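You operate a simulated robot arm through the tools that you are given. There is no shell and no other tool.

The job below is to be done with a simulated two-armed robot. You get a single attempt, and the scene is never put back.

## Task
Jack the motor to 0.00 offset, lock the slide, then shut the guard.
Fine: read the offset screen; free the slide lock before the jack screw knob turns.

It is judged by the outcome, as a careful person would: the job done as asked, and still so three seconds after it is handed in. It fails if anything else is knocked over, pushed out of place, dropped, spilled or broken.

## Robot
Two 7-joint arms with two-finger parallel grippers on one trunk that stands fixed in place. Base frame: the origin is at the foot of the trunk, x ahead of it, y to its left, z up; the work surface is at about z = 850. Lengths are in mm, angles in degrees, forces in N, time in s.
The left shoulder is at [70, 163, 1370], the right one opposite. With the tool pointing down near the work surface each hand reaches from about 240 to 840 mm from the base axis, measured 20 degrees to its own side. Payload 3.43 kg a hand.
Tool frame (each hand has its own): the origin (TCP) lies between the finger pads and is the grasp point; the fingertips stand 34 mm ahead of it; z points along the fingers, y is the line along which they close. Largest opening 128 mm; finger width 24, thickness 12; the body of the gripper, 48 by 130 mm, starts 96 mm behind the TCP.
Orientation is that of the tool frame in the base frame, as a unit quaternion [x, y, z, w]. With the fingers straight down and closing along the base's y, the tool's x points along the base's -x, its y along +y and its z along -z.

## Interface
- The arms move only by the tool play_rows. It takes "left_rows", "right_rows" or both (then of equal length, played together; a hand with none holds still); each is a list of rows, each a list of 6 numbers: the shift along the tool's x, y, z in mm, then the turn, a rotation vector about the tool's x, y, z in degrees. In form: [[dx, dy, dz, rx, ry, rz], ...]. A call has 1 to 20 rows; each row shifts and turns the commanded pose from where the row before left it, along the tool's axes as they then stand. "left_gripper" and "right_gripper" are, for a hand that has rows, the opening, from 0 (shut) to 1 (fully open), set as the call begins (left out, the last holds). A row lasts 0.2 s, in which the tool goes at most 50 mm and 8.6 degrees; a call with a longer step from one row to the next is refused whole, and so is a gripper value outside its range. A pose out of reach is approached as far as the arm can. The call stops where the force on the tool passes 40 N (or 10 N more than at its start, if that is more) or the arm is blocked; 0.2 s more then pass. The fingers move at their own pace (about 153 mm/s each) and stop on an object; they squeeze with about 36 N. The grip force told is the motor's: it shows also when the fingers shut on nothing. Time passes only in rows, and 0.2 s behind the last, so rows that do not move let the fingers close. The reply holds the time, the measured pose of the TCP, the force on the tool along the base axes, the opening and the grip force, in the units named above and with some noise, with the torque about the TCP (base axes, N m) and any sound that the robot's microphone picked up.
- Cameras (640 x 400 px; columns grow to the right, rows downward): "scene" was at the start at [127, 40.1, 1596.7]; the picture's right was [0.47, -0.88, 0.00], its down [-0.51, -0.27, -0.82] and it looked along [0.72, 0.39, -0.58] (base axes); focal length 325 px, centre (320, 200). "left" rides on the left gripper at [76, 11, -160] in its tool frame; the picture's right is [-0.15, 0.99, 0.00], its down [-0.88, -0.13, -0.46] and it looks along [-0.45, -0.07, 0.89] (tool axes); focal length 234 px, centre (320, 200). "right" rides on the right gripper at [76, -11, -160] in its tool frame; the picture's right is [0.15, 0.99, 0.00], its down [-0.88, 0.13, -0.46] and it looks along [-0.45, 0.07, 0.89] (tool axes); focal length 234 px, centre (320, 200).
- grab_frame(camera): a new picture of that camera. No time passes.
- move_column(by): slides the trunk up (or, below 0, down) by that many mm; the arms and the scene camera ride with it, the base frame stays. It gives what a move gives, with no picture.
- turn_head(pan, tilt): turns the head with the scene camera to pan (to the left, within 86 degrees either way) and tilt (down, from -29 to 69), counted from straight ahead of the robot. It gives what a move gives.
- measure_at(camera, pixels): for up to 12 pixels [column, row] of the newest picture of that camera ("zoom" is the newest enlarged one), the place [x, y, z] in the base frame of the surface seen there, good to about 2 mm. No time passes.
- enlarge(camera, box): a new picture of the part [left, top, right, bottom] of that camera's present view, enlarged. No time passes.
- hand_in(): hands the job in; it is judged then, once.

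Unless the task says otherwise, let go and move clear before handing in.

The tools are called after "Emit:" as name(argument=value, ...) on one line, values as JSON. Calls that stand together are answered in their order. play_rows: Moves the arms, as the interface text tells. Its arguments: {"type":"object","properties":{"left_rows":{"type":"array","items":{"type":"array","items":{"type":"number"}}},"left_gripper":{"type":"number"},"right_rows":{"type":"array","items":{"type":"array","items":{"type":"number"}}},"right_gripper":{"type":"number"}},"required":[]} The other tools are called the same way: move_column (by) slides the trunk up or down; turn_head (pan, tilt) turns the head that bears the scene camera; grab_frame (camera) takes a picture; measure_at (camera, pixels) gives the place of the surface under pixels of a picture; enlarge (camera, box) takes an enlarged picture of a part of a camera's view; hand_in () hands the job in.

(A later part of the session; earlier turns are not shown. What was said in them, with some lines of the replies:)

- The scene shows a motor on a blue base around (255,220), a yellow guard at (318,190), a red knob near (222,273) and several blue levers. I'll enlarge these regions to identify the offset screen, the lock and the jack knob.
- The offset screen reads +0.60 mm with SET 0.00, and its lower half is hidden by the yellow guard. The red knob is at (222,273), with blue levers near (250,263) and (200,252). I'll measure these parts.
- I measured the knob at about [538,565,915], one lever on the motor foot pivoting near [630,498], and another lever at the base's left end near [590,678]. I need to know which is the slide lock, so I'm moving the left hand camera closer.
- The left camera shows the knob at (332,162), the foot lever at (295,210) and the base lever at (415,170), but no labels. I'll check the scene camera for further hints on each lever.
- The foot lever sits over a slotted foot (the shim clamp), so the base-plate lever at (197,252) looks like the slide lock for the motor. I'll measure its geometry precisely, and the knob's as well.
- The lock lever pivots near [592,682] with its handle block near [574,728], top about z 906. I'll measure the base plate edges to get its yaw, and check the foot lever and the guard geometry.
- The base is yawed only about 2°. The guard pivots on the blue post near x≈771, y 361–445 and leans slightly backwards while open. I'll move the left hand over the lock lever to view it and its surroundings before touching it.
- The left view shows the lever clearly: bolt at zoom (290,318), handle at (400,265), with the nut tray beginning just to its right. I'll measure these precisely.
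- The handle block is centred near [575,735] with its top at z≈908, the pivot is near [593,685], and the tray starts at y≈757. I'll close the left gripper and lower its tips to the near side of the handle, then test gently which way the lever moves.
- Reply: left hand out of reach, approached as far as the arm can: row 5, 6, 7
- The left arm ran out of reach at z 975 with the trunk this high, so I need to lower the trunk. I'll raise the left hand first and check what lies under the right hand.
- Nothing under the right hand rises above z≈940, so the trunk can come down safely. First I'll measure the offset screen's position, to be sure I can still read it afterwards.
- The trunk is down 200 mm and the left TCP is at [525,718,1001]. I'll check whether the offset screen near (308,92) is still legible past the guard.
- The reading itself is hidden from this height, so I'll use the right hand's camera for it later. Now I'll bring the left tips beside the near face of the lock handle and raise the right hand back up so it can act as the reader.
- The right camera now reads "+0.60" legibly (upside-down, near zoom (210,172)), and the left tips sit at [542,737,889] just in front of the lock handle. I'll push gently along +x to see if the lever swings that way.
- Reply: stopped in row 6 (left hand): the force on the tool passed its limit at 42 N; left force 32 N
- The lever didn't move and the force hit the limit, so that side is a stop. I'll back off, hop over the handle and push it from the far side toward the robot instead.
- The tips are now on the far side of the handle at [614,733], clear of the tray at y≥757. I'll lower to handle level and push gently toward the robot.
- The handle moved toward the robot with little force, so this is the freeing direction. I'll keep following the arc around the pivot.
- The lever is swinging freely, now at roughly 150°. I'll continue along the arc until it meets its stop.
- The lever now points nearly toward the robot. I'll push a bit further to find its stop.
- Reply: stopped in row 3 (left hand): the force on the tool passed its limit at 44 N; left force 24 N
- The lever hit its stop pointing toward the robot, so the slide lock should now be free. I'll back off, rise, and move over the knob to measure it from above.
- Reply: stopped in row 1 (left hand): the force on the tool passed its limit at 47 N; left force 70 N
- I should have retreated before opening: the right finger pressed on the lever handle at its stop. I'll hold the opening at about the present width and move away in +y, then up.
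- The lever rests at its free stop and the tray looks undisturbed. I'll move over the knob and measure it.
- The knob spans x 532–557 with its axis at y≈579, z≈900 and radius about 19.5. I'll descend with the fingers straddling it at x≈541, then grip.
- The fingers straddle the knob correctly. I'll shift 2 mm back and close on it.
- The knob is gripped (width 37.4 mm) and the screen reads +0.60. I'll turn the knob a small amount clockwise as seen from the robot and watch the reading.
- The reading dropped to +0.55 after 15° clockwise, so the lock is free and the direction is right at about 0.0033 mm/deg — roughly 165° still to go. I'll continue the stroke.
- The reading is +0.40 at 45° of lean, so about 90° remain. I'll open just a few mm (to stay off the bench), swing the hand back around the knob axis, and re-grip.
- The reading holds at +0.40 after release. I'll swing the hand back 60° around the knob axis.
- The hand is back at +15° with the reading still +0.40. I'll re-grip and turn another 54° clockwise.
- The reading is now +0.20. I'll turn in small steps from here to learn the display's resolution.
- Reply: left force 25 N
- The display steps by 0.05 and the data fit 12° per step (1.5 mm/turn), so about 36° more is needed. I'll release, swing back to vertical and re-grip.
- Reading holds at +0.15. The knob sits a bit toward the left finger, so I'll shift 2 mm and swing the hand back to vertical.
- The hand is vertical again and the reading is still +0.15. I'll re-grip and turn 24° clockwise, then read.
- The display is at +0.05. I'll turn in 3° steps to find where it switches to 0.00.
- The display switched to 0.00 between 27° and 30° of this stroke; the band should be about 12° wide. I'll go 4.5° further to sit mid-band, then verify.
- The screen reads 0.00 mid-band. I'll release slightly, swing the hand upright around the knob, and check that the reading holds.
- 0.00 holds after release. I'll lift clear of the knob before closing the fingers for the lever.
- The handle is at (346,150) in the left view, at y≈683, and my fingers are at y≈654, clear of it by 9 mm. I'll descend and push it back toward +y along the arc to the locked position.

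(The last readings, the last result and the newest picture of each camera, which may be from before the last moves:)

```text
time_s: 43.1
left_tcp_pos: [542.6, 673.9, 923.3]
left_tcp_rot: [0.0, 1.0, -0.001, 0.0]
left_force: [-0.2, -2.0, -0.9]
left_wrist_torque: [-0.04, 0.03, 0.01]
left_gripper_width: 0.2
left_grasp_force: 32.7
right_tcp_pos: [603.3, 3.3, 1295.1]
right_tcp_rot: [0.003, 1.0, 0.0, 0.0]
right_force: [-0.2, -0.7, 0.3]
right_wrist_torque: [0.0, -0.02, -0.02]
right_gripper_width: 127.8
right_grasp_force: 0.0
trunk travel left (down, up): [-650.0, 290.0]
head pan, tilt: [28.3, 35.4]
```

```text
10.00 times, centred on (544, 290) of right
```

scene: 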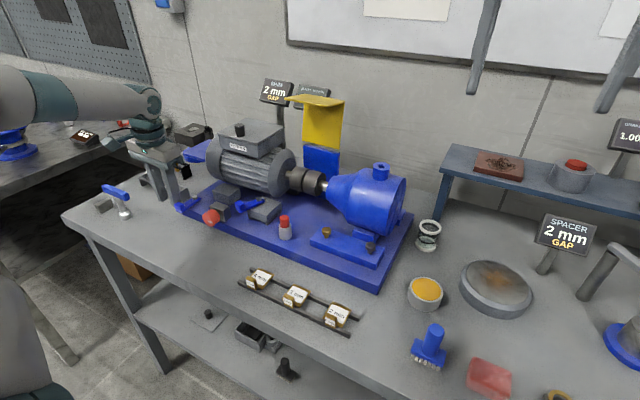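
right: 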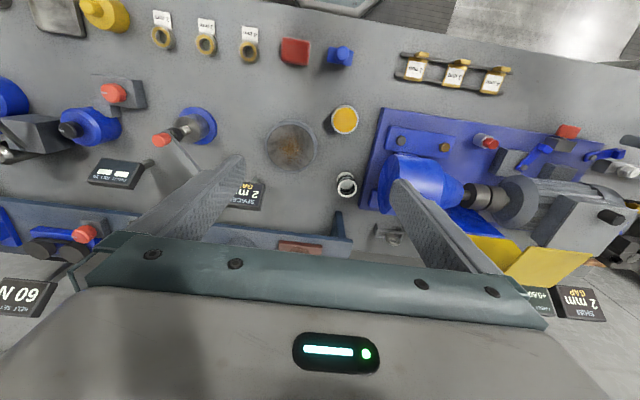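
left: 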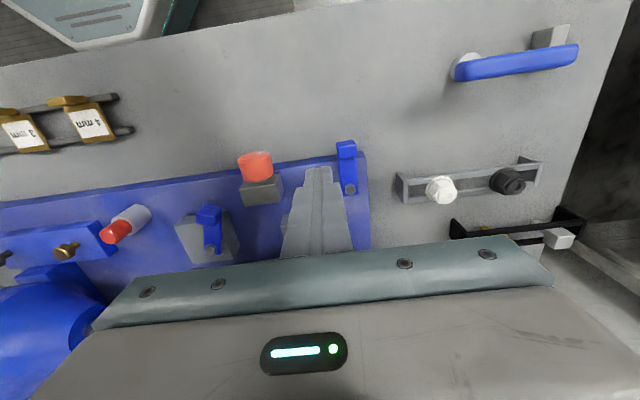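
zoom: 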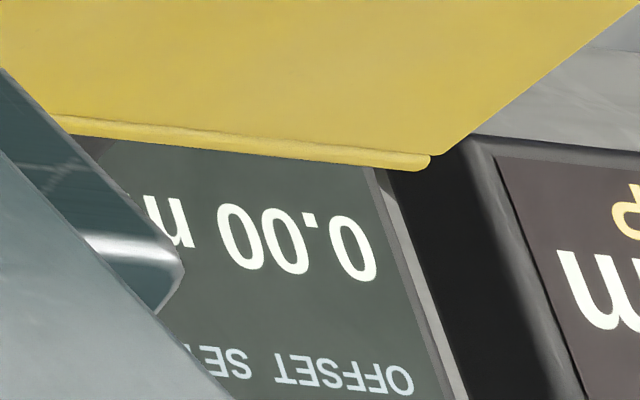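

The lever is following and the reading stays at 0.00. I'll continue along the arc toward the locked stop.

Emit:
play_rows(left_rows=[[1, 6, 0, 0, 0, 0], [0.3, 6, 0, 0, 0, 0], [-0.6, 6, 0, 0, 0, 0], [-1.4, 6, 0, 0, 0, 0], [-2.2, 6, 0, 0, 0, 0], [-2.8, 5.5, 0, 0, 0, 0], [-3.4, 5, 0, 0, 0, 0]])

Emit:
enlarge(camera="scene", box=[140, 165, 252, 235])

Emit:
enlarge(camera="right", box=[512, 270, 576, 310])

```text
time_s: 44.7
left_tcp_pos: [550.4, 715.3, 924.0]
left_tcp_rot: [0.0, 1.0, 0.0, 0.0]
left_force: [-0.4, 0.2, 0.1]
left_wrist_torque: [-0.03, -0.01, 0.03]
left_gripper_width: 0.0
left_grasp_force: 33.3
right_tcp_pos: [601.9, 1.7, 1295.5]
right_tcp_rot: [0.003, 1.0, 0.0, 0.0]
right_force: [-0.8, -0.4, -0.4]
right_wrist_torque: [-0.04, 0.0, -0.03]
right_gripper_width: 127.8
right_grasp_force: 0.1
trunk travel left (down, up): [-650.0, 290.0]
head pan, tilt: [28.3, 35.4]
```

```text
5.71 times, centred on (196, 200) of scene
```

zoom: 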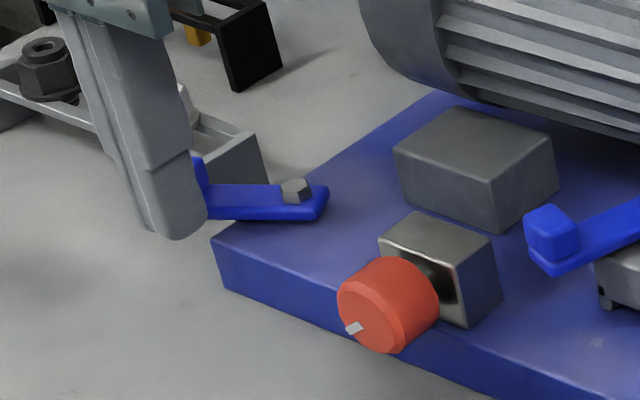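

```text
10.00 times, centred on (544, 290) of right
```

zoom: 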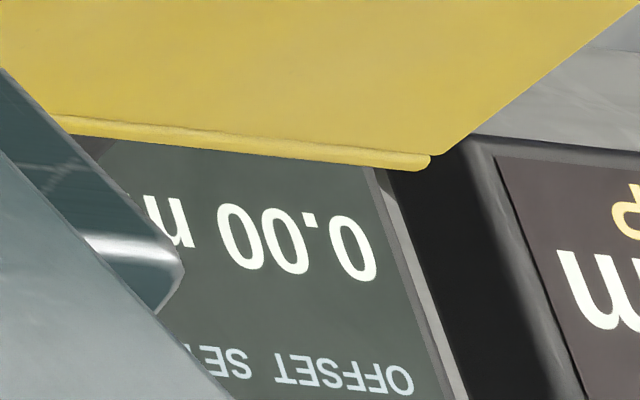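

The lever is almost home and the reading is still 0.00. I'll push the last bit until it meets its stop.

Emit:
play_rows(left_rows=[[-2.5, 3, 0, 0, 0, 0], [-2.5, 2.5, 0, 0, 0, 0], [-2.5, 2, 0, 0, 0, 0], [-2, 1, 0, 0, 0, 0], [-2, 1, 0, 0, 0, 0], [-2, 0, 0, 0, 0, 0]])

Emit:
enlarge(camera="scene", box=[140, 165, 252, 235])

Emit:
enlarge(camera="right", box=[512, 270, 576, 310])

```text
time_s: 46.1
left_tcp_pos: [556.4, 720.9, 924.0]
left_tcp_rot: [0.0, 1.0, -0.003, -0.005]
left_force: [-17.7, -11.8, 9.5]
left_wrist_torque: [-0.15, 0.28, 0.07]
left_gripper_width: 0.0
left_grasp_force: 32.9
right_tcp_pos: [600.9, 0.4, 1298.6]
right_tcp_rot: [0.002, 1.0, 0.001, 0.0]
right_force: [0.0, 0.4, -0.1]
right_wrist_torque: [-0.03, 0.01, -0.05]
right_gripper_width: 127.9
right_grasp_force: 0.1
trunk travel left (down, up): [-650.0, 290.0]
head pan, tilt: [28.3, 35.4]
stopped in row 6 (left hand): the force on the tool passed its limit at 44 N (the readings are from after the stop); the commanded pose is now the measured one
```

```text
5.71 times, centred on (196, 200) of scene
```

zoom: 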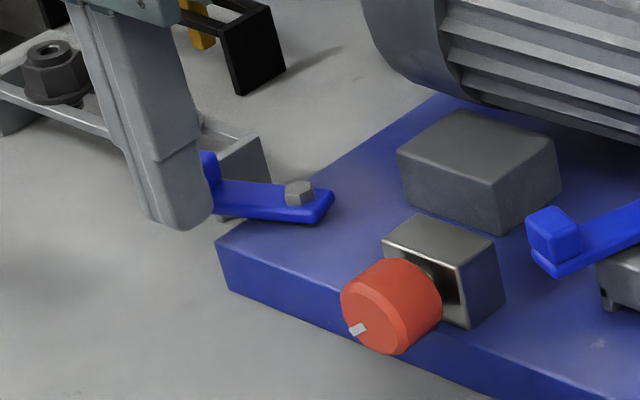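

```text
10.00 times, centred on (544, 290) of right
```

zoom: 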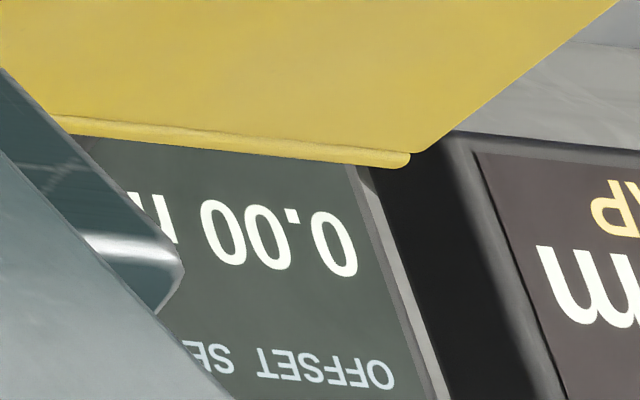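

The lever is at its locked stop and the screen still reads 0.00. I'll back away from the handle and rise, then confirm its position against the original.

Emit:
play_rows(left_rows=[[6, -5, 0, 0, 0, 0], [4, -4, -5, 0, 0, 0], [0, 0, -40, 0, 0, 0], [0, 0, -45, 0, 0, 0], [0, 0, -40, 0, 0, 0]], left_gripper=0)

Emit:
grab_frame(camera="left")

Emit:
enlarge(camera="scene", box=[140, 165, 252, 235])

Emit:
grab_frame(camera="scene")

```text
time_s: 47.3
left_tcp_pos: [549.2, 713.0, 1051.5]
left_tcp_rot: [0.001, 1.0, -0.003, -0.006]
left_force: [-0.1, -0.2, -0.1]
left_wrist_torque: [0.0, -0.03, -0.01]
left_gripper_width: 0.2
left_grasp_force: 33.1
right_tcp_pos: [601.8, 2.2, 1296.1]
right_tcp_rot: [0.002, 1.0, 0.001, -0.001]
right_force: [-0.1, 0.2, 0.3]
right_wrist_torque: [0.02, 0.0, 0.04]
right_gripper_width: 128.2
right_grasp_force: 0.1
trunk travel left (down, up): [-650.0, 290.0]
head pan, tilt: [28.3, 35.4]
```

```text
taken
```

left: 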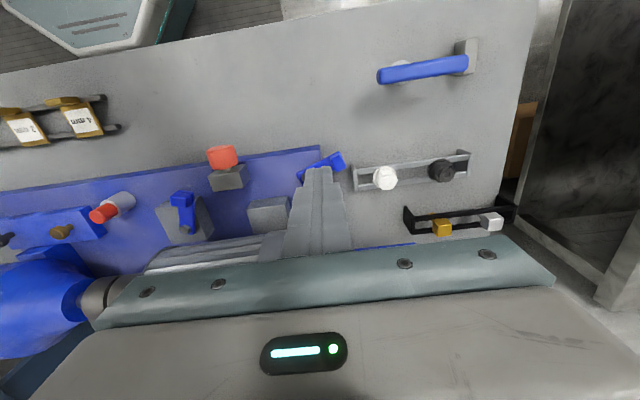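

```text
5.71 times, centred on (196, 200) of scene
```

zoom: 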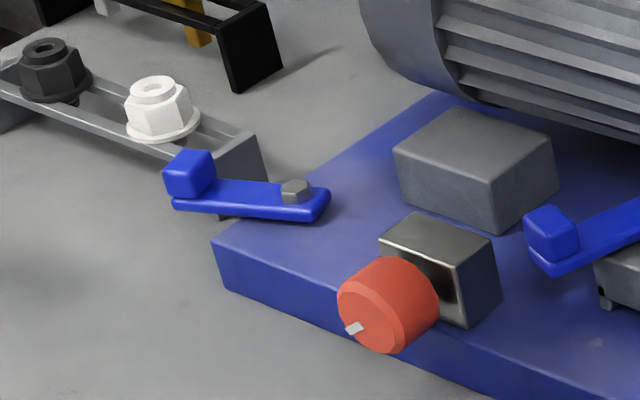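

```text
taken
```

scene: 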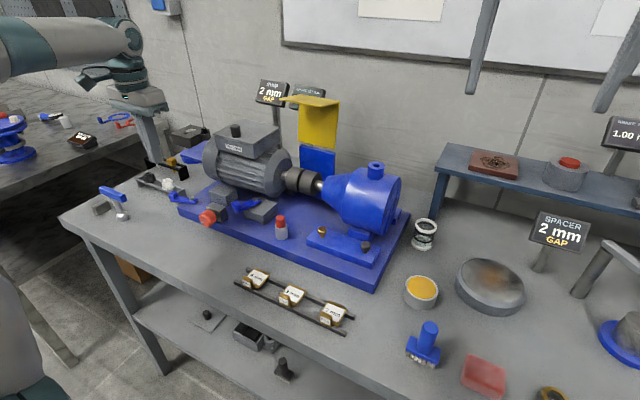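

The lever is back exactly where it was when locked (zoom (190,175)–(295,190)). Now for the guard: I'll measure its canopy, plate and hinge precisely.

Emit:
enlarge(camera="scene", box=[264, 80, 376, 200])

Emit:
enlarge(camera="scene", box=[280, 85, 360, 135])

Emit:
measure_at(camera="zoom", pixels=[[20, 120], [100, 110], [170, 90], [250, 110], [390, 150], [460, 135], [300, 175], [200, 150], [180, 250], [350, 300], [440, 250], [200, 390]])

Emit:
enlarge(camera="scene", box=[280, 130, 360, 200])

Emit:
measure_at(camera="zoom", pixels=[[150, 100], [240, 120], [200, 160], [240, 200], [300, 200], [200, 230], [160, 60], [330, 130], [260, 300], [320, 330], [100, 340], [170, 330]])

```text
3.33 times, centred on (320, 140) of scene
```

zoom: 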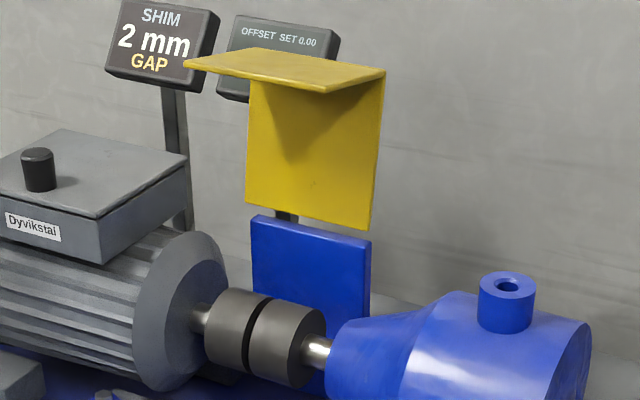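

```text
8.00 times, centred on (320, 110) of scene
```

zoom: 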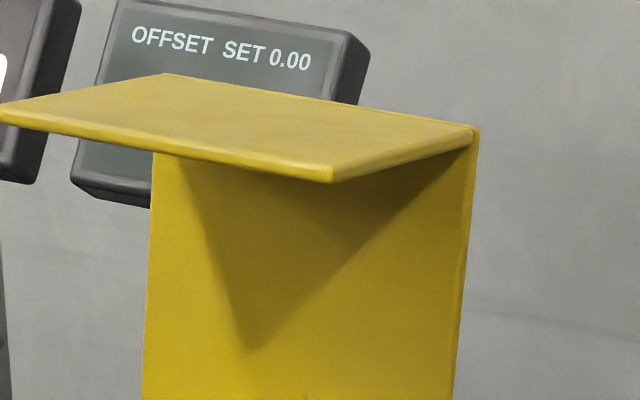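

```text
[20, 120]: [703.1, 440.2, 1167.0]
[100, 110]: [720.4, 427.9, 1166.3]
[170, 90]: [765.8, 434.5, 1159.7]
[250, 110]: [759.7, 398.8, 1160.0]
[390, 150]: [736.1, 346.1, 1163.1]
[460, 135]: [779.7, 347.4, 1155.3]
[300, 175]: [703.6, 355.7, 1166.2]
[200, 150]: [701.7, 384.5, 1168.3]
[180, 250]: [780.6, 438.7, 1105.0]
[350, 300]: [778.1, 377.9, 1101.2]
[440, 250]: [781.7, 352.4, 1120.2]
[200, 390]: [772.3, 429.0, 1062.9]
```

```text
5.71 times, centred on (320, 165) of scene
```

zoom: 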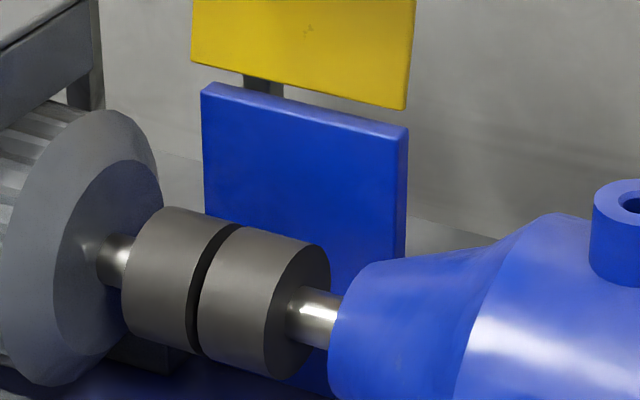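

```text
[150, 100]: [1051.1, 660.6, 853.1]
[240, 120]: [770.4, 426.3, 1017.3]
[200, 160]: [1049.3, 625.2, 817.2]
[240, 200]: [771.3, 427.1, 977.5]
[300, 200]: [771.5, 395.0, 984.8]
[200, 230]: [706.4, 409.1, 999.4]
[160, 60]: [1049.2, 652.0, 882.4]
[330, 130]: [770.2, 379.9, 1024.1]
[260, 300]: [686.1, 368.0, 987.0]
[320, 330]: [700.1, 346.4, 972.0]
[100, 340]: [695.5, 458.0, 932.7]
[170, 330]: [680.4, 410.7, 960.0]
```

Guard: canopy front edge at x≈702, z≈1167, rear corner x≈781, hinge near [772, y, 1043], y 345–441. Pressing straight down at x≈722 should fold it forward, first by the canopy then by the back plate. I'll raise the trunk a bit for reach and bring the closed left fingers above that spot.

Emit:
move_column(by=120)

Emit:
play_rows(left_rows=[[0, 0, -35, 0.3, -0.4, 0], [0, 0, -35, 0.4, -0.7, 0], [-19.2, -35.6, 0, 0, 0, 0], [-19.2, -35.6, 0, 0, 0, 0], [-19.2, -35.6, 0, 0, 0, 0], [-19.2, -35.6, 0, 0, 0, 0], [-19.2, -35.6, 0, 0, 0, 0], [-19.2, -35.6, 0, 0, 0, 0], [-19.2, -35.6, 0, 0, 0, 0], [-19.2, -35.6, 0, 0, 0, 0], [-19.2, -35.6, 0, 0, 0, 0]])

Emit:
grab_frame(camera="scene")

Emit:
grab_frame(camera="left")

```text
time_s: 48.8
left_tcp_pos: [551.2, 714.3, 1170.5]
left_tcp_rot: [0.001, 1.0, -0.002, -0.005]
left_force: [-0.6, 0.3, -0.5]
left_wrist_torque: [0.01, 0.0, -0.01]
left_gripper_width: 0.2
left_grasp_force: 32.6
right_tcp_pos: [602.4, 2.2, 1416.0]
right_tcp_rot: [0.003, 1.0, 0.0, -0.001]
right_force: [-0.3, 0.7, -0.1]
right_wrist_torque: [-0.04, -0.02, 0.0]
right_gripper_width: 128.0
right_grasp_force: 0.1
trunk travel left (down, up): [-770.0, 170.0]
head pan, tilt: [28.3, 35.4]
```

```text
time_s: 51.2
left_tcp_pos: [725.1, 392.5, 1247.8]
left_tcp_rot: [0.0, 1.0, -0.009, 0.004]
left_force: [0.4, -0.7, 0.0]
left_wrist_torque: [0.0, 0.0, 0.0]
left_gripper_width: 0.0
left_grasp_force: 32.8
right_tcp_pos: [605.8, 1.6, 1414.5]
right_tcp_rot: [0.002, 1.0, 0.001, -0.001]
right_force: [-0.8, -0.3, 0.0]
right_wrist_torque: [0.02, -0.02, 0.01]
right_gripper_width: 127.8
right_grasp_force: 0.3
trunk travel left (down, up): [-770.0, 170.0]
head pan, tilt: [28.3, 35.4]
```

```text
taken
```

scene: 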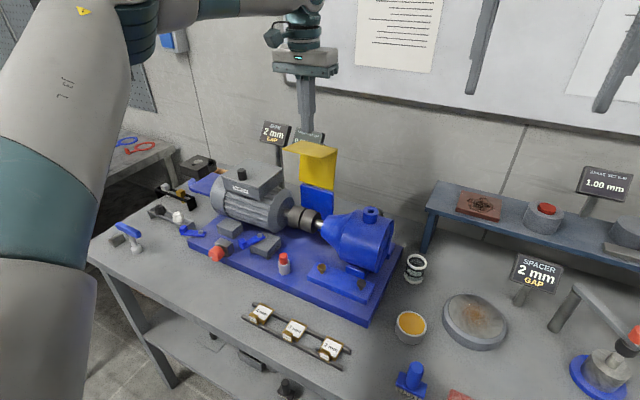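

```text
taken
```

left: 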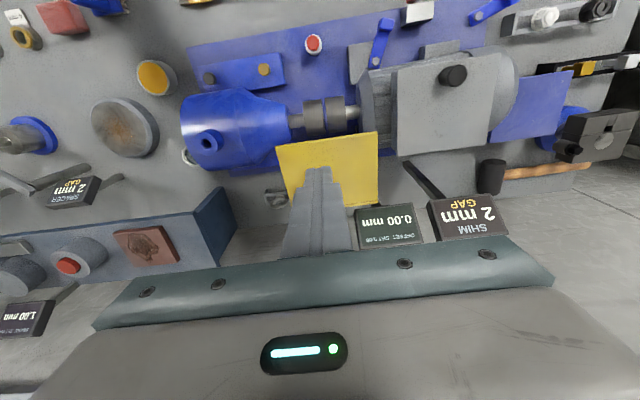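

The tips are at [725,393,1214] above the canopy, and the left camera also shows 0.00 mm at (390,222). I'll descend and press gently.

Emit:
play_rows(left_rows=[[0, 0, 25, 0, 0, 0], [0, 0, 12, 0, 0, 0], [0, 0, 6, 0, 0, 0], [0, 0, 6, 0, 0, 0], [0, 0, 6, 0, 0, 0], [0, 0, 6, 0, 0, 0]])

Emit:
grab_frame(camera="scene")

Emit:
enlarge(camera="scene", box=[240, 110, 384, 250])

```text
time_s: 52.6
left_tcp_pos: [719.0, 392.6, 1194.2]
left_tcp_rot: [0.0, 1.0, -0.008, 0.007]
left_force: [-13.4, 1.1, 18.5]
left_wrist_torque: [0.26, 0.38, 0.05]
left_gripper_width: 0.0
left_grasp_force: 33.2
right_tcp_pos: [595.7, 3.4, 1418.8]
right_tcp_rot: [0.002, 1.0, 0.001, 0.002]
right_force: [-0.2, -0.5, -0.4]
right_wrist_torque: [0.03, -0.04, 0.01]
right_gripper_width: 128.1
right_grasp_force: 0.0
trunk travel left (down, up): [-770.0, 170.0]
head pan, tilt: [28.3, 35.4]
```

```text
taken
```

scene: 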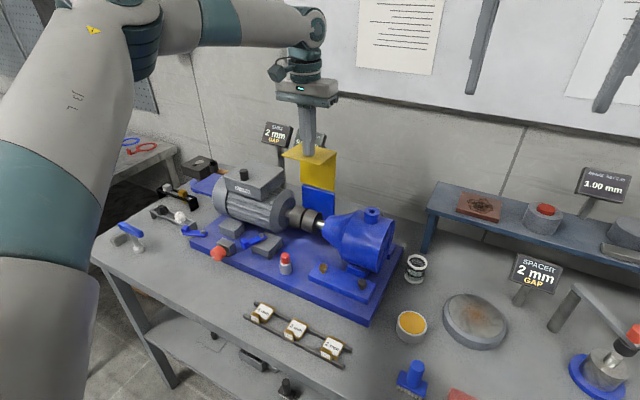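

```text
2.86 times, centred on (312, 180) of scene
```

zoom: 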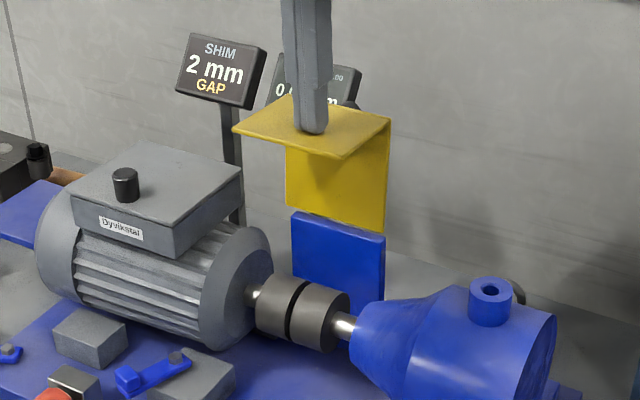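

The canopy has started to tip, but pressing straight down drags on it (Fx −13 N). Its surface moves forward as it closes, so I'll sweep the tips forward (−x) while pressing lightly, so friction assists.

Emit:
play_rows(left_rows=[[10, 0, 1, 0, 0, 0], [10, 0, 2, 0, 0, 0], [10, 0, 4, 0, 0, 0], [10, 0, 5, 0, 0, 0]])

Emit:
enlarge(camera="scene", box=[240, 110, 384, 250])

```text
time_s: 53.6
left_tcp_pos: [684.5, 391.5, 1174.2]
left_tcp_rot: [0.001, 1.0, -0.009, 0.005]
left_force: [-0.5, 0.3, -0.2]
left_wrist_torque: [0.0, 0.0, -0.02]
left_gripper_width: 0.0
left_grasp_force: 32.8
right_tcp_pos: [603.4, 2.2, 1416.0]
right_tcp_rot: [0.003, 1.0, -0.001, 0.0]
right_force: [-0.3, -0.8, -0.4]
right_wrist_torque: [-0.02, 0.02, 0.03]
right_gripper_width: 128.0
right_grasp_force: 0.0
trunk travel left (down, up): [-770.0, 170.0]
head pan, tilt: [28.3, 35.4]
```

```text
2.86 times, centred on (312, 180) of scene
```

zoom: 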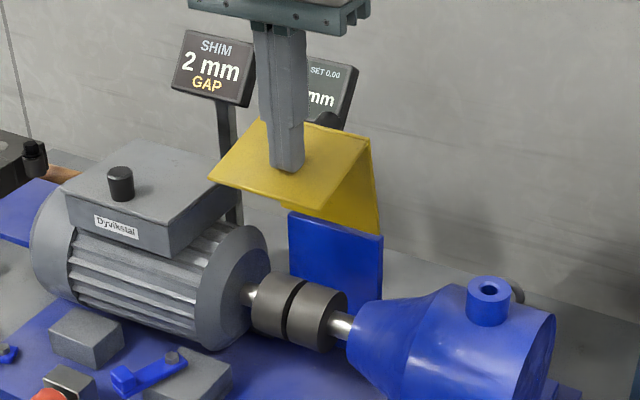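

The guard is folding forward nicely with almost no force. I'll continue sweeping forward and down along the arc.

Emit:
play_rows(left_rows=[[8, 0, 5.3, 0, 0, 0], [8, 0, 5.3, 0, 0, 0], [8, 0, 5.4, 0, 0, 0], [6.3, 0, 7, 0, 0, 0], [6.3, 0, 7, 0, 0, 0], [6.3, 0, 7, 0, 0, 0]])

Emit:
enlarge(camera="scene", box=[240, 110, 384, 250])

```text
time_s: 55.0
left_tcp_pos: [642.9, 391.5, 1138.6]
left_tcp_rot: [0.001, 1.0, -0.01, 0.005]
left_force: [-0.5, -0.1, 0.3]
left_wrist_torque: [0.0, -0.01, 0.01]
left_gripper_width: 0.2
left_grasp_force: 33.1
right_tcp_pos: [602.1, 2.6, 1415.8]
right_tcp_rot: [0.004, 1.0, 0.0, 0.001]
right_force: [-0.4, 0.5, 0.4]
right_wrist_torque: [0.02, 0.01, -0.02]
right_gripper_width: 128.0
right_grasp_force: 0.1
trunk travel left (down, up): [-770.0, 170.0]
head pan, tilt: [28.3, 35.4]
```

```text
2.86 times, centred on (312, 180) of scene
```

zoom: 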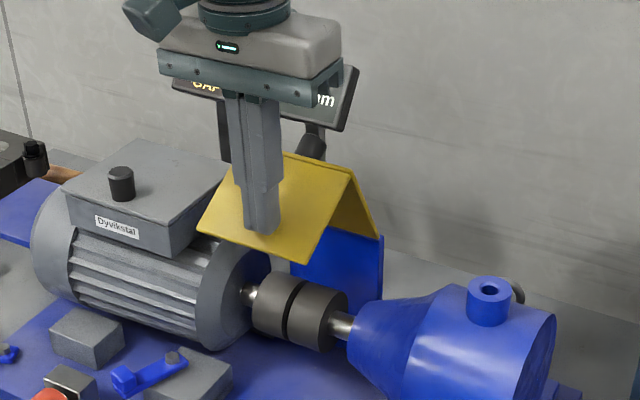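

The guard is roughly 40° over. Now I'll lift, move back over its apex, and press the back plate down from above.

Emit:
play_rows(left_rows=[[0, 0, -30, 0, 0, 0], [0, 0, -30, 0, 0, 0], [-42, 0, 0, 0, 0, 0], [-42, 0, 0, 0, 0, 0], [0, 0, 25, 0, 0, 0], [0, 0, 15, 0, 0, 0], [0, 0, 8, 0, 0, 0]])

Emit:
enlarge(camera="scene", box=[240, 110, 384, 250])

```text
time_s: 56.4
left_tcp_pos: [722.9, 392.8, 1174.8]
left_tcp_rot: [0.0, 1.0, -0.009, 0.012]
left_force: [-21.4, 7.7, 47.3]
left_wrist_torque: [0.57, 0.46, 0.22]
left_gripper_width: 0.0
left_grasp_force: 33.4
right_tcp_pos: [597.0, 1.1, 1418.3]
right_tcp_rot: [0.002, 1.0, 0.001, 0.002]
right_force: [0.7, 0.5, 0.3]
right_wrist_torque: [-0.02, 0.08, -0.02]
right_gripper_width: 128.0
right_grasp_force: 0.1
trunk travel left (down, up): [-770.0, 170.0]
head pan, tilt: [28.3, 35.4]
stopped in row 7 (left hand): the force on the tool passed its limit at 46 N (the readings are from after the stop); the commanded pose is now the measured one
```

```text
2.86 times, centred on (312, 180) of scene
```

zoom: 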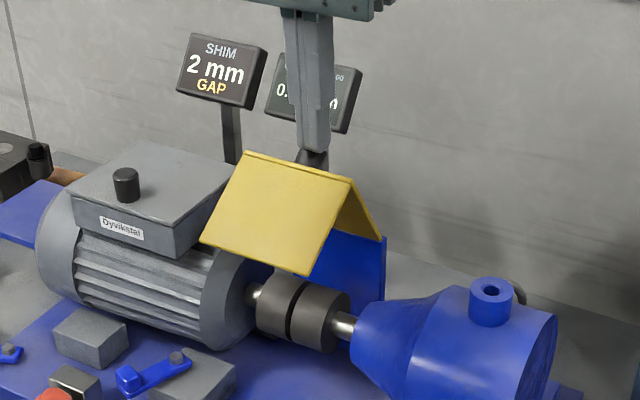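

The fingers landed on the apex, so the guard is less closed than I assumed. I'll lift off and measure the guard's present pose.

Emit:
play_rows(left_rows=[[0, 0, -20, 0, 0, 0], [0, 0, -15, 0, 0, 0]])

Emit:
enlarge(camera="scene", box=[264, 130, 360, 200])

Emit:
measure_at(camera="zoom", pixels=[[225, 155], [350, 205], [440, 240], [300, 195], [420, 260], [250, 270], [150, 320], [250, 350], [340, 380], [455, 250], [500, 320], [440, 330]])

Emit:
grab_frame(camera="left")

```text
time_s: 57.0
left_tcp_pos: [723.4, 393.4, 1199.0]
left_tcp_rot: [0.0, 1.0, -0.008, 0.007]
left_force: [-0.2, -0.9, 0.4]
left_wrist_torque: [-0.04, -0.01, 0.0]
left_gripper_width: 0.1
left_grasp_force: 33.3
right_tcp_pos: [600.4, 1.1, 1417.4]
right_tcp_rot: [0.002, 1.0, 0.001, 0.001]
right_force: [-0.7, 0.8, 0.3]
right_wrist_torque: [0.01, -0.02, 0.0]
right_gripper_width: 127.9
right_grasp_force: 0.1
trunk travel left (down, up): [-770.0, 170.0]
head pan, tilt: [28.3, 35.4]
```

```text
5.71 times, centred on (312, 165) of scene
```

zoom: 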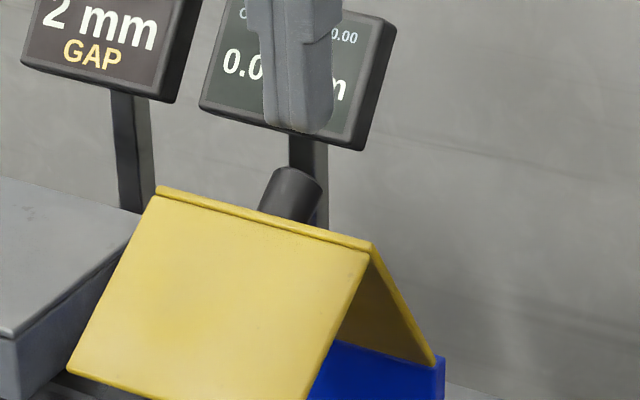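

```text
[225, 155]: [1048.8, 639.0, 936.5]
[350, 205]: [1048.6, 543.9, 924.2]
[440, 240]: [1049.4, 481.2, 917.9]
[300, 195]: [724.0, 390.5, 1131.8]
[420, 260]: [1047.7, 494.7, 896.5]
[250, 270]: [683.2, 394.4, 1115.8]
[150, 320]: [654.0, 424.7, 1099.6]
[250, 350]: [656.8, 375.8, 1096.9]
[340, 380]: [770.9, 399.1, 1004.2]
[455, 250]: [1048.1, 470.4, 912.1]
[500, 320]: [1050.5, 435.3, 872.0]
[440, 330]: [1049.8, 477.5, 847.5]
```

```text
taken
```

left: 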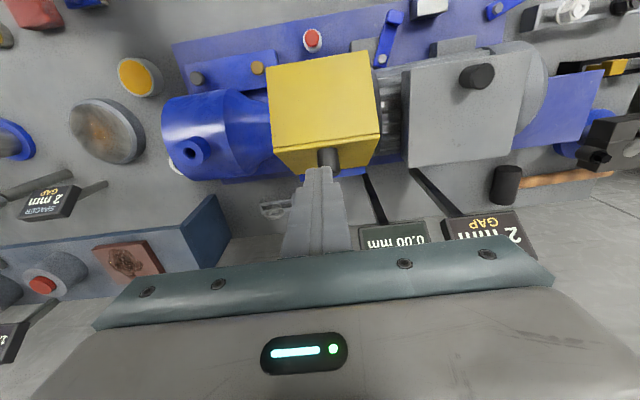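

There's a black handle knob on the guard's back plate near [724,390,1132], which the fingers hit. I'll measure it so I can push the guard from behind, beside or on that knob.

Emit:
enlarge(camera="left", box=[250, 40, 400, 190])

Emit:
measure_at(camera="left", pixels=[[320, 100], [320, 135], [280, 150], [370, 138], [285, 158], [300, 165], [326, 158], [328, 152], [322, 162], [345, 155], [370, 150], [300, 155]])

Emit:
enlarge(camera="scene", box=[296, 150, 328, 175])

Emit:
measure_at(camera="zoom", pixels=[[220, 140], [260, 100], [300, 110], [330, 150], [200, 200], [270, 180], [180, 260], [400, 330]])

```text
2.67 times, centred on (325, 115) of left
```

zoom: 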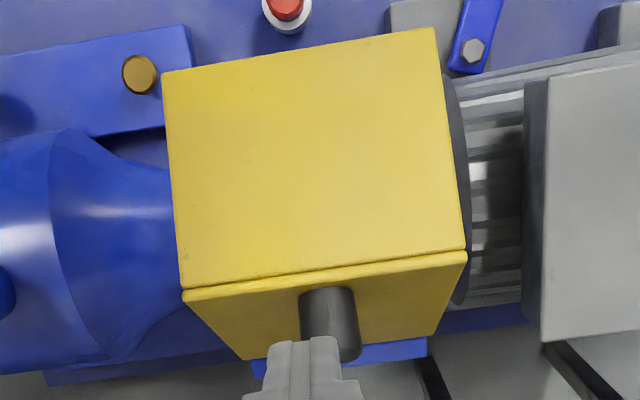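

```text
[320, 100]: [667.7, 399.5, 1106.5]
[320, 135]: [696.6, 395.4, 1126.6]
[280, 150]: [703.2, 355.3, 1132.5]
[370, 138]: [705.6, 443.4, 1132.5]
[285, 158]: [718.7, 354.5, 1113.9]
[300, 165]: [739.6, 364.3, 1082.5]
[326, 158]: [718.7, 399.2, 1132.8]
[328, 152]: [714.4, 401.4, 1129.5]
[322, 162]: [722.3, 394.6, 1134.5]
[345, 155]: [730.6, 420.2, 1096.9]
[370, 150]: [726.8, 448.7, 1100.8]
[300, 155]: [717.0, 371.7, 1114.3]
```

```text
16.00 times, centred on (312, 162) of scene
```

zoom: 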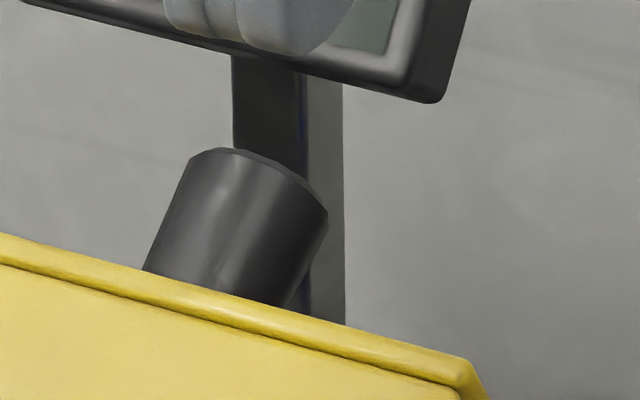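

```text
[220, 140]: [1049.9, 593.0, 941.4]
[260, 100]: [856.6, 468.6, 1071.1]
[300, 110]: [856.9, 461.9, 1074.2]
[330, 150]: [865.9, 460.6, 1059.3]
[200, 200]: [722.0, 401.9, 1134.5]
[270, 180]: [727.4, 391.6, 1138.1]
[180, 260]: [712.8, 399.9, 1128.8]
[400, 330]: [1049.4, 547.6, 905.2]
```

The plate's back runs from about [705,1133] down to the hinge (tilt ≈35°), and the knob is at y≈386–404. I'll move to y≈366, beside the knob, and come down behind the plate.

Emit:
play_rows(left_rows=[[-15, -14, 0, 0, 0, 0], [-14, -13, 0, 0, 0, 0], [0, 0, 30, 0, 0, 0], [0, 0, 20, 0, 0, 0], [0, 0, 10, 0, 0, 0]])

Emit:
enlarge(camera="scene", box=[240, 110, 384, 250])

Emit:
grab_frame(camera="left")

```text
time_s: 58.2
left_tcp_pos: [747.9, 367.1, 1139.2]
left_tcp_rot: [0.001, 1.0, -0.009, 0.008]
left_force: [0.6, 0.4, 0.9]
left_wrist_torque: [0.01, -0.03, 0.01]
left_gripper_width: 0.0
left_grasp_force: 33.4
left hand out of reach, approached as far as the arm can: row 3, 5
right_tcp_pos: [602.6, 1.1, 1416.7]
right_tcp_rot: [0.003, 1.0, 0.0, 0.0]
right_force: [-0.4, -0.4, 0.6]
right_wrist_torque: [0.02, -0.02, 0.03]
right_gripper_width: 127.8
right_grasp_force: 0.0
trunk travel left (down, up): [-770.0, 170.0]
head pan, tilt: [28.3, 35.4]
```

```text
2.86 times, centred on (312, 180) of scene
```

zoom: 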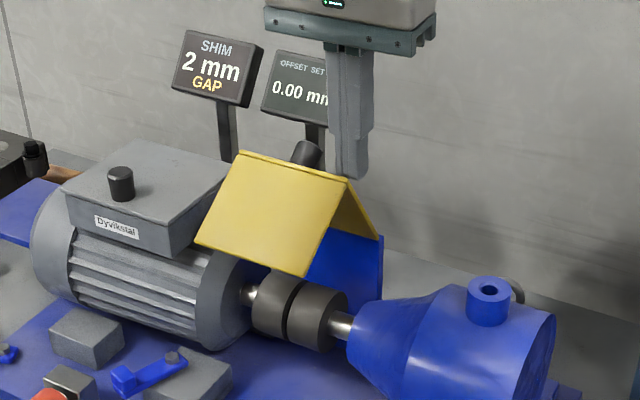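

```text
taken
```

left: 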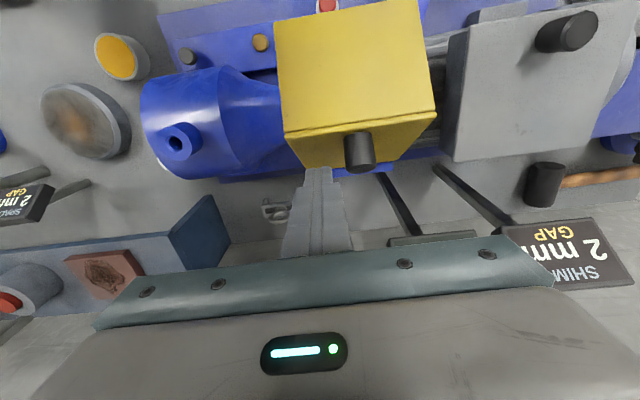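

The fingers are behind the plate at [748,367], tip z≈1105, just above contact. I'll push forward and down along the guard's arc.

Emit:
play_rows(left_rows=[[3, 0, 8, 0, 0, 0], [4, 0, 7, 0, 0, 0], [5, 0, 7, 0, 0, 0], [5, 0, 7, 0, 0, 0]])

Emit:
enlarge(camera="scene", box=[240, 110, 384, 250])

```text
time_s: 59.2
left_tcp_pos: [730.2, 367.5, 1108.9]
left_tcp_rot: [0.0, 1.0, -0.009, 0.006]
left_force: [0.2, 0.1, -0.3]
left_wrist_torque: [0.01, 0.0, -0.03]
left_gripper_width: 0.0
left_grasp_force: 33.7
right_tcp_pos: [602.9, 2.8, 1415.7]
right_tcp_rot: [0.002, 1.0, 0.0, 0.0]
right_force: [-0.2, -1.3, 0.3]
right_wrist_torque: [-0.01, 0.01, -0.02]
right_gripper_width: 128.0
right_grasp_force: 0.1
trunk travel left (down, up): [-770.0, 170.0]
head pan, tilt: [28.3, 35.4]
```

```text
2.86 times, centred on (312, 180) of scene
```

zoom: 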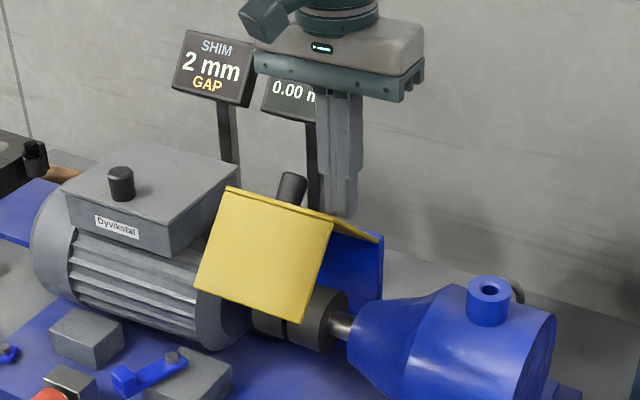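

The guard is now about two-thirds shut with negligible force. I'll keep pressing down to fully shut it.

Emit:
play_rows(left_rows=[[3, 0, 6, 0, 0, 0], [2, 0, 6, 0, 0, 0], [1, 0, 6, 0, 0, 0], [0, 0, 5, 0, 0, 0]])

Emit:
enlarge(camera="scene", box=[240, 110, 384, 250])

```text
time_s: 60.2
left_tcp_pos: [725.0, 367.7, 1087.2]
left_tcp_rot: [0.0, 1.0, -0.009, 0.006]
left_force: [0.1, 0.1, 0.7]
left_wrist_torque: [-0.02, 0.01, -0.01]
left_gripper_width: 0.0
left_grasp_force: 32.8
right_tcp_pos: [601.9, 1.6, 1416.6]
right_tcp_rot: [0.003, 1.0, 0.0, 0.0]
right_force: [0.2, -0.2, -0.9]
right_wrist_torque: [-0.02, -0.02, -0.01]
right_gripper_width: 128.2
right_grasp_force: 0.0
trunk travel left (down, up): [-770.0, 170.0]
head pan, tilt: [28.3, 35.4]
```

```text
2.86 times, centred on (312, 180) of scene
```

zoom: 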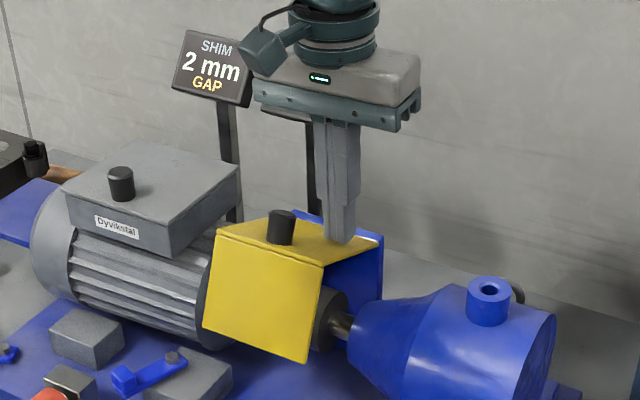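

The guard is nearly flat. I'll press the remaining millimetres until I feel the stop.

Emit:
play_rows(left_rows=[[0, 0, 3, 0, 0, 0], [0, 0, 3, 0, 0, 0], [0, 0, 3, 0, 0, 0], [0, 0, 2, 0, 0, 0], [0, 0, 2, 0, 0, 0], [0, 0, 2, 0, 0, 0]])

Emit:
enlarge(camera="scene", box=[240, 110, 384, 250])

```text
time_s: 61.6
left_tcp_pos: [727.1, 364.8, 1072.5]
left_tcp_rot: [0.001, 1.0, -0.01, 0.006]
left_force: [-0.3, 0.3, 0.4]
left_wrist_torque: [-0.01, -0.01, -0.01]
left_gripper_width: 0.2
left_grasp_force: 33.1
right_tcp_pos: [602.0, 1.6, 1415.1]
right_tcp_rot: [0.003, 1.0, 0.0, -0.001]
right_force: [-0.4, -0.2, 0.4]
right_wrist_torque: [0.02, -0.01, 0.0]
right_gripper_width: 127.9
right_grasp_force: 0.1
trunk travel left (down, up): [-770.0, 170.0]
head pan, tilt: [28.3, 35.4]
```

```text
2.86 times, centred on (312, 180) of scene
```

zoom: 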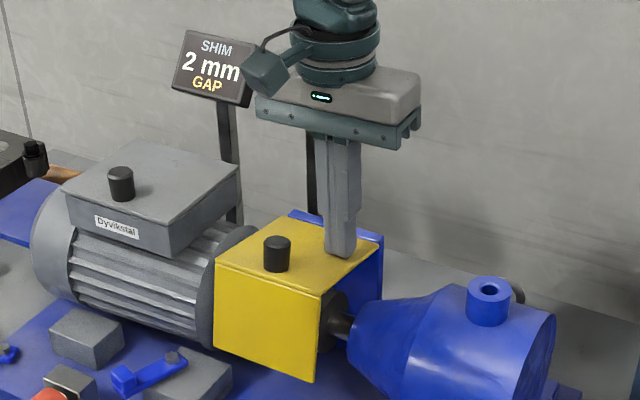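

It's still moving freely with no stop felt yet. I'll continue in small steps.

Emit:
play_rows(left_rows=[[0, 0, 2, 0, 0, 0], [0, 0, 2, 0, 0, 0], [0, 0, 2, 0, 0, 0], [0, 0, 2, 0, 0, 0], [0, 0, 2, 0, 0, 0]])

Emit:
enlarge(camera="scene", box=[240, 110, 384, 250])

```text
time_s: 62.8
left_tcp_pos: [726.9, 365.9, 1061.6]
left_tcp_rot: [0.0, 1.0, -0.01, 0.006]
left_force: [-0.7, 0.9, 0.6]
left_wrist_torque: [0.01, 0.0, -0.01]
left_gripper_width: 0.0
left_grasp_force: 32.8
right_tcp_pos: [603.4, 2.3, 1416.7]
right_tcp_rot: [0.002, 1.0, 0.0, 0.001]
right_force: [-0.9, 0.3, -0.6]
right_wrist_torque: [-0.02, 0.01, 0.01]
right_gripper_width: 128.1
right_grasp_force: 0.1
trunk travel left (down, up): [-770.0, 170.0]
head pan, tilt: [28.3, 35.4]
```

```text
2.86 times, centred on (312, 180) of scene
```

zoom: 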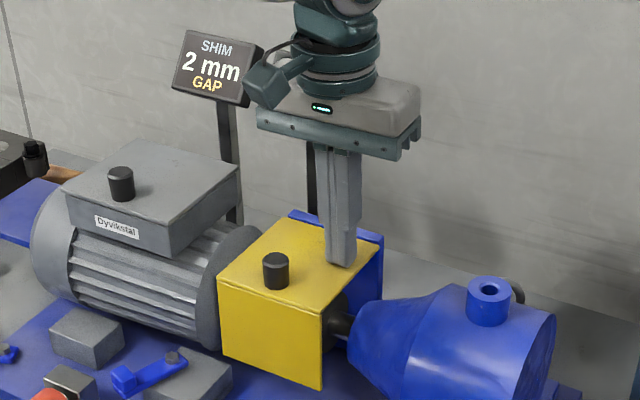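

The guard now looks nearly level. I'll measure its top plate and front panel to see whether it's fully shut.

Emit:
enlarge(camera="scene", box=[280, 160, 336, 210])

Emit:
measure_at(camera="zoom", pixels=[[120, 180], [230, 60], [260, 230], [360, 130], [200, 130], [150, 260], [150, 330], [260, 300], [260, 370], [120, 250], [300, 40], [410, 100]])

```text
8.00 times, centred on (308, 185) of scene
```

zoom: 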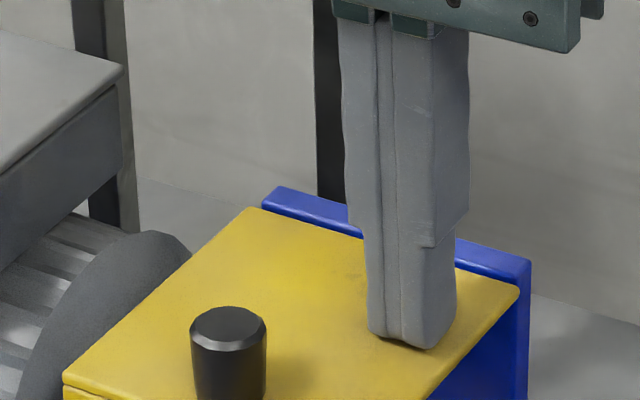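

```text
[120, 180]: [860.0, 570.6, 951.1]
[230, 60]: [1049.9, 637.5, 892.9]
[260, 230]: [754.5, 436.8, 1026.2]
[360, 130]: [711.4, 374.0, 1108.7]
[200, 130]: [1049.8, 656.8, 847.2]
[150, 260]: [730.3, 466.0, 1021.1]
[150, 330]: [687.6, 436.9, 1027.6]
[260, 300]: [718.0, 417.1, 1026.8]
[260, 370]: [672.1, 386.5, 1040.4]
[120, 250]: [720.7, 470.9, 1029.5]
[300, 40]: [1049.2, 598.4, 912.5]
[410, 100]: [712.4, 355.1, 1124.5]
```

The top plate is now almost level (z 1026–1028 from back to front). I'll press a few more millimetres to make sure it is on its stop.

Emit:
play_rows(left_rows=[[0, 0, 1.5, 0, 0, 0], [0, 0, 1.5, 0, 0, 0], [0, 0, 1.5, 0, 0, 0], [0, 0, 1.5, 0, 0, 0]])

Emit:
enlarge(camera="scene", box=[264, 155, 360, 230])

Emit:
measure_at(camera="zoom", pixels=[[250, 165], [230, 200], [180, 240], [300, 230], [160, 290], [250, 320], [180, 330], [250, 360], [330, 190], [120, 270]])

```text
time_s: 63.8
left_tcp_pos: [725.5, 365.6, 1061.9]
left_tcp_rot: [-0.001, 1.0, -0.009, 0.011]
left_force: [8.1, 5.6, 25.9]
left_wrist_torque: [0.25, -0.01, -0.16]
left_gripper_width: 0.2
left_grasp_force: 33.4
right_tcp_pos: [600.4, 1.4, 1417.1]
right_tcp_rot: [0.003, 1.0, 0.001, 0.0]
right_force: [0.6, 0.0, 0.4]
right_wrist_torque: [-0.02, 0.03, 0.02]
right_gripper_width: 127.8
right_grasp_force: 0.1
trunk travel left (down, up): [-770.0, 170.0]
head pan, tilt: [28.3, 35.4]
```

```text
5.33 times, centred on (312, 192) of scene
```

zoom: 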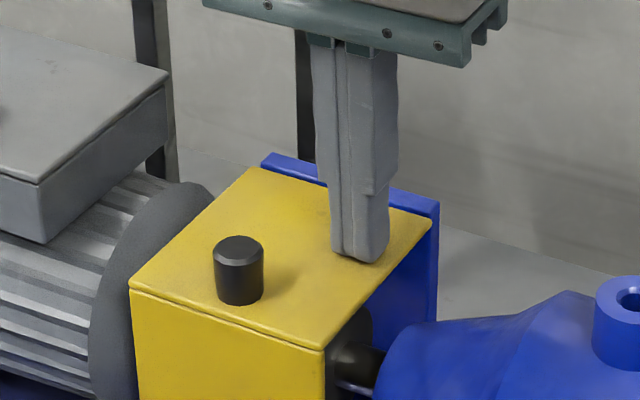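

```text
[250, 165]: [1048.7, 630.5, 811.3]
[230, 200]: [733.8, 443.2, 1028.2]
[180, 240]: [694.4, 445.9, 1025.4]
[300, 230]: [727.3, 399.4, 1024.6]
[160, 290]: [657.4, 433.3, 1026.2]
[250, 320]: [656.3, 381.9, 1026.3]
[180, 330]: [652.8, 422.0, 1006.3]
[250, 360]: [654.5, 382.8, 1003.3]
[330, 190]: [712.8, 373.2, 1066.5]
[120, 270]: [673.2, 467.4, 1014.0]
```

The hand met a firm stop (26 N) with the plate level at z≈1026 and the front panel vertical at x≈654, so the guard is shut. I'll lift straight up and check it stays.

Emit:
play_rows(left_rows=[[0, 0, -10, 0, 0, 0], [0, 0, -40, 0, 0, 0], [0, 0, -45, 0, 0, 0], [0, 0, -45, 0, 0, 0], [15, 30, -20, 0, 0, 0], [15, 35, -10, 0, 0, 0], [15, 40, 0, 0, 0, 0], [15, 40, 0, 0, 0, 0]])

Emit:
grab_frame(camera="scene")

Emit:
enlarge(camera="scene", box=[160, 110, 400, 260])

Emit:
enlarge(camera="scene", box=[250, 115, 346, 175])

```text
time_s: 65.6
left_tcp_pos: [663.6, 515.7, 1223.4]
left_tcp_rot: [0.0, 1.0, -0.011, 0.007]
left_force: [-0.5, -0.3, 0.3]
left_wrist_torque: [-0.01, -0.01, 0.02]
left_gripper_width: 0.1
left_grasp_force: 33.6
right_tcp_pos: [600.4, 2.2, 1417.9]
right_tcp_rot: [0.003, 1.0, -0.001, 0.001]
right_force: [0.2, 0.1, 0.1]
right_wrist_torque: [-0.04, 0.0, 0.03]
right_gripper_width: 128.0
right_grasp_force: 0.1
trunk travel left (down, up): [-770.0, 170.0]
head pan, tilt: [28.3, 35.4]
```

```text
taken
```

scene: 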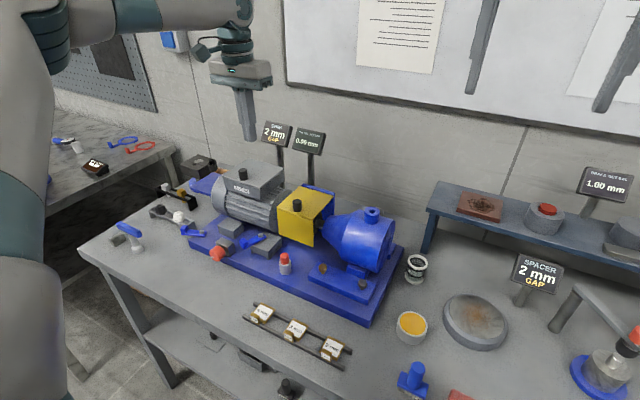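

```text
2.67 times, centred on (280, 185) of scene
```

zoom: 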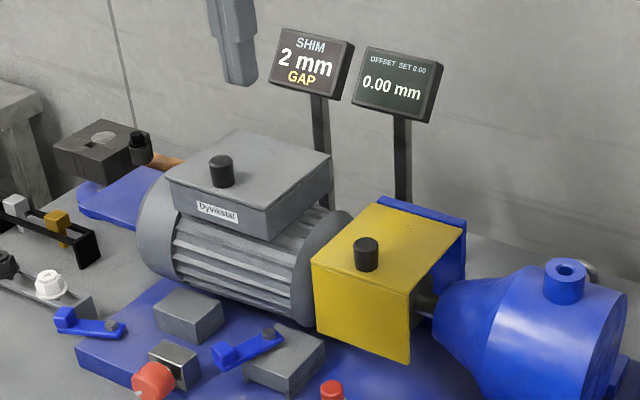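

```text
6.67 times, centred on (298, 145) of scene
```

zoom: 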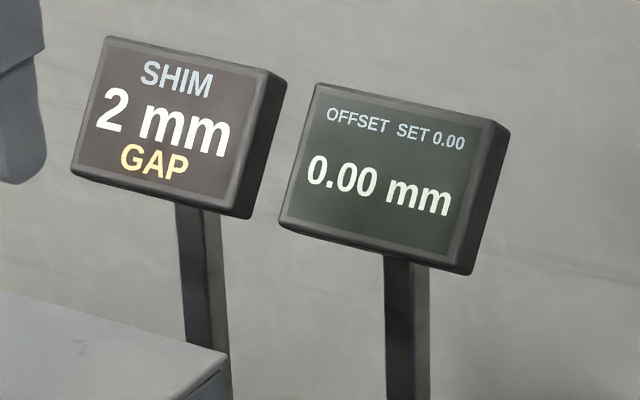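

The screen now plainly shows 0.00 mm, the guard is shut over the coupling, and the lever is back at its original side. I'll do one final check of the lever against its original coordinates and the surrounding parts.

Emit:
enlarge(camera="scene", box=[140, 195, 268, 275])

Emit:
measure_at(camera="zoom", pixels=[[208, 150], [285, 175], [190, 105], [375, 290], [525, 230]])

Emit:
grab_frame(camera="left")

```text
5.00 times, centred on (204, 235) of scene
```

zoom: 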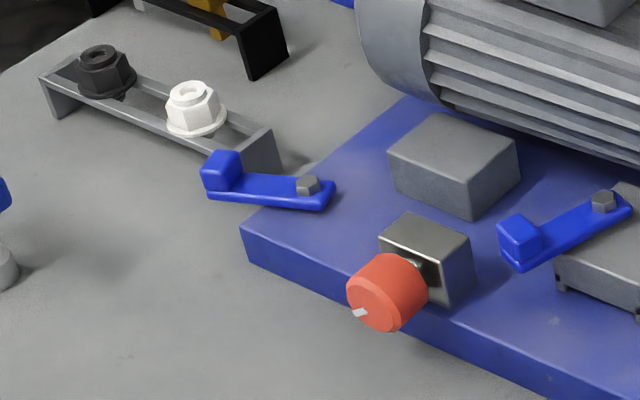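

```text
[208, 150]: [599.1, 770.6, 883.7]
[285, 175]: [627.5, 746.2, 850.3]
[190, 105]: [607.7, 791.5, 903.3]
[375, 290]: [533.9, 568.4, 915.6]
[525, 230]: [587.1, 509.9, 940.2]
```

```text
taken
```

left: 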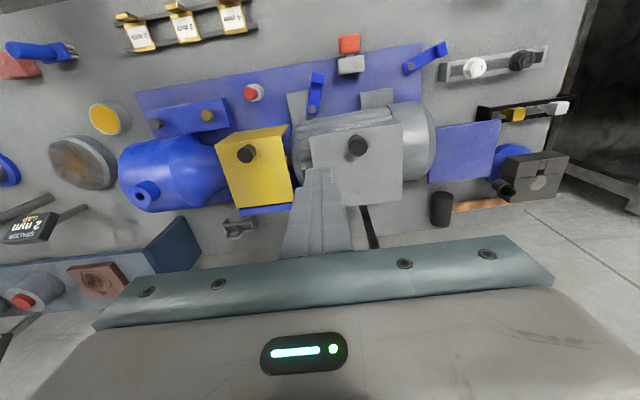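

The lever's handle at (222,170) matches its original locked pose, the nuts, tray, foot clamp and other parts are undisturbed, the guard is shut, and the screen shows 0.00 mm. Both hands are clear, so I'm handing the job in.

Emit:
hand_in()

```text
The job is handed in.
```

The job is done and handed in: the motor is jacked to 0.00 mm offset, the slide is locked again, and the guard is shut over the coupling.

- **Offset:** it started at +0.60 mm. I freed the slide lock, turned the jack screw knob clockwise until the screen read 0.00, then went a little further. The screen reads in 0.05 mm steps, and this left it about mid-step. It still read 0.00 after locking and after the guard was shut.
- **Slide lock:** none of the levers are labelled. I took the one at the left end of the base plate as the slide lock. The knob turned once that lever was swung over, but I did not test the knob with the lever locked. It is back against its original stop, in the same position it started in.
- **Guard:** the top plate is level and the front panel vertical. It met a firm stop and stayed shut when I lifted the hand away.

While I was working the lock lever, opening the gripper too early pressed a finger against its handle at the stop, with about 66 N. The lever moved freely afterwards and I saw no damage. Nothing else looked moved in the final pictures, and both hands were clear before I handed in.
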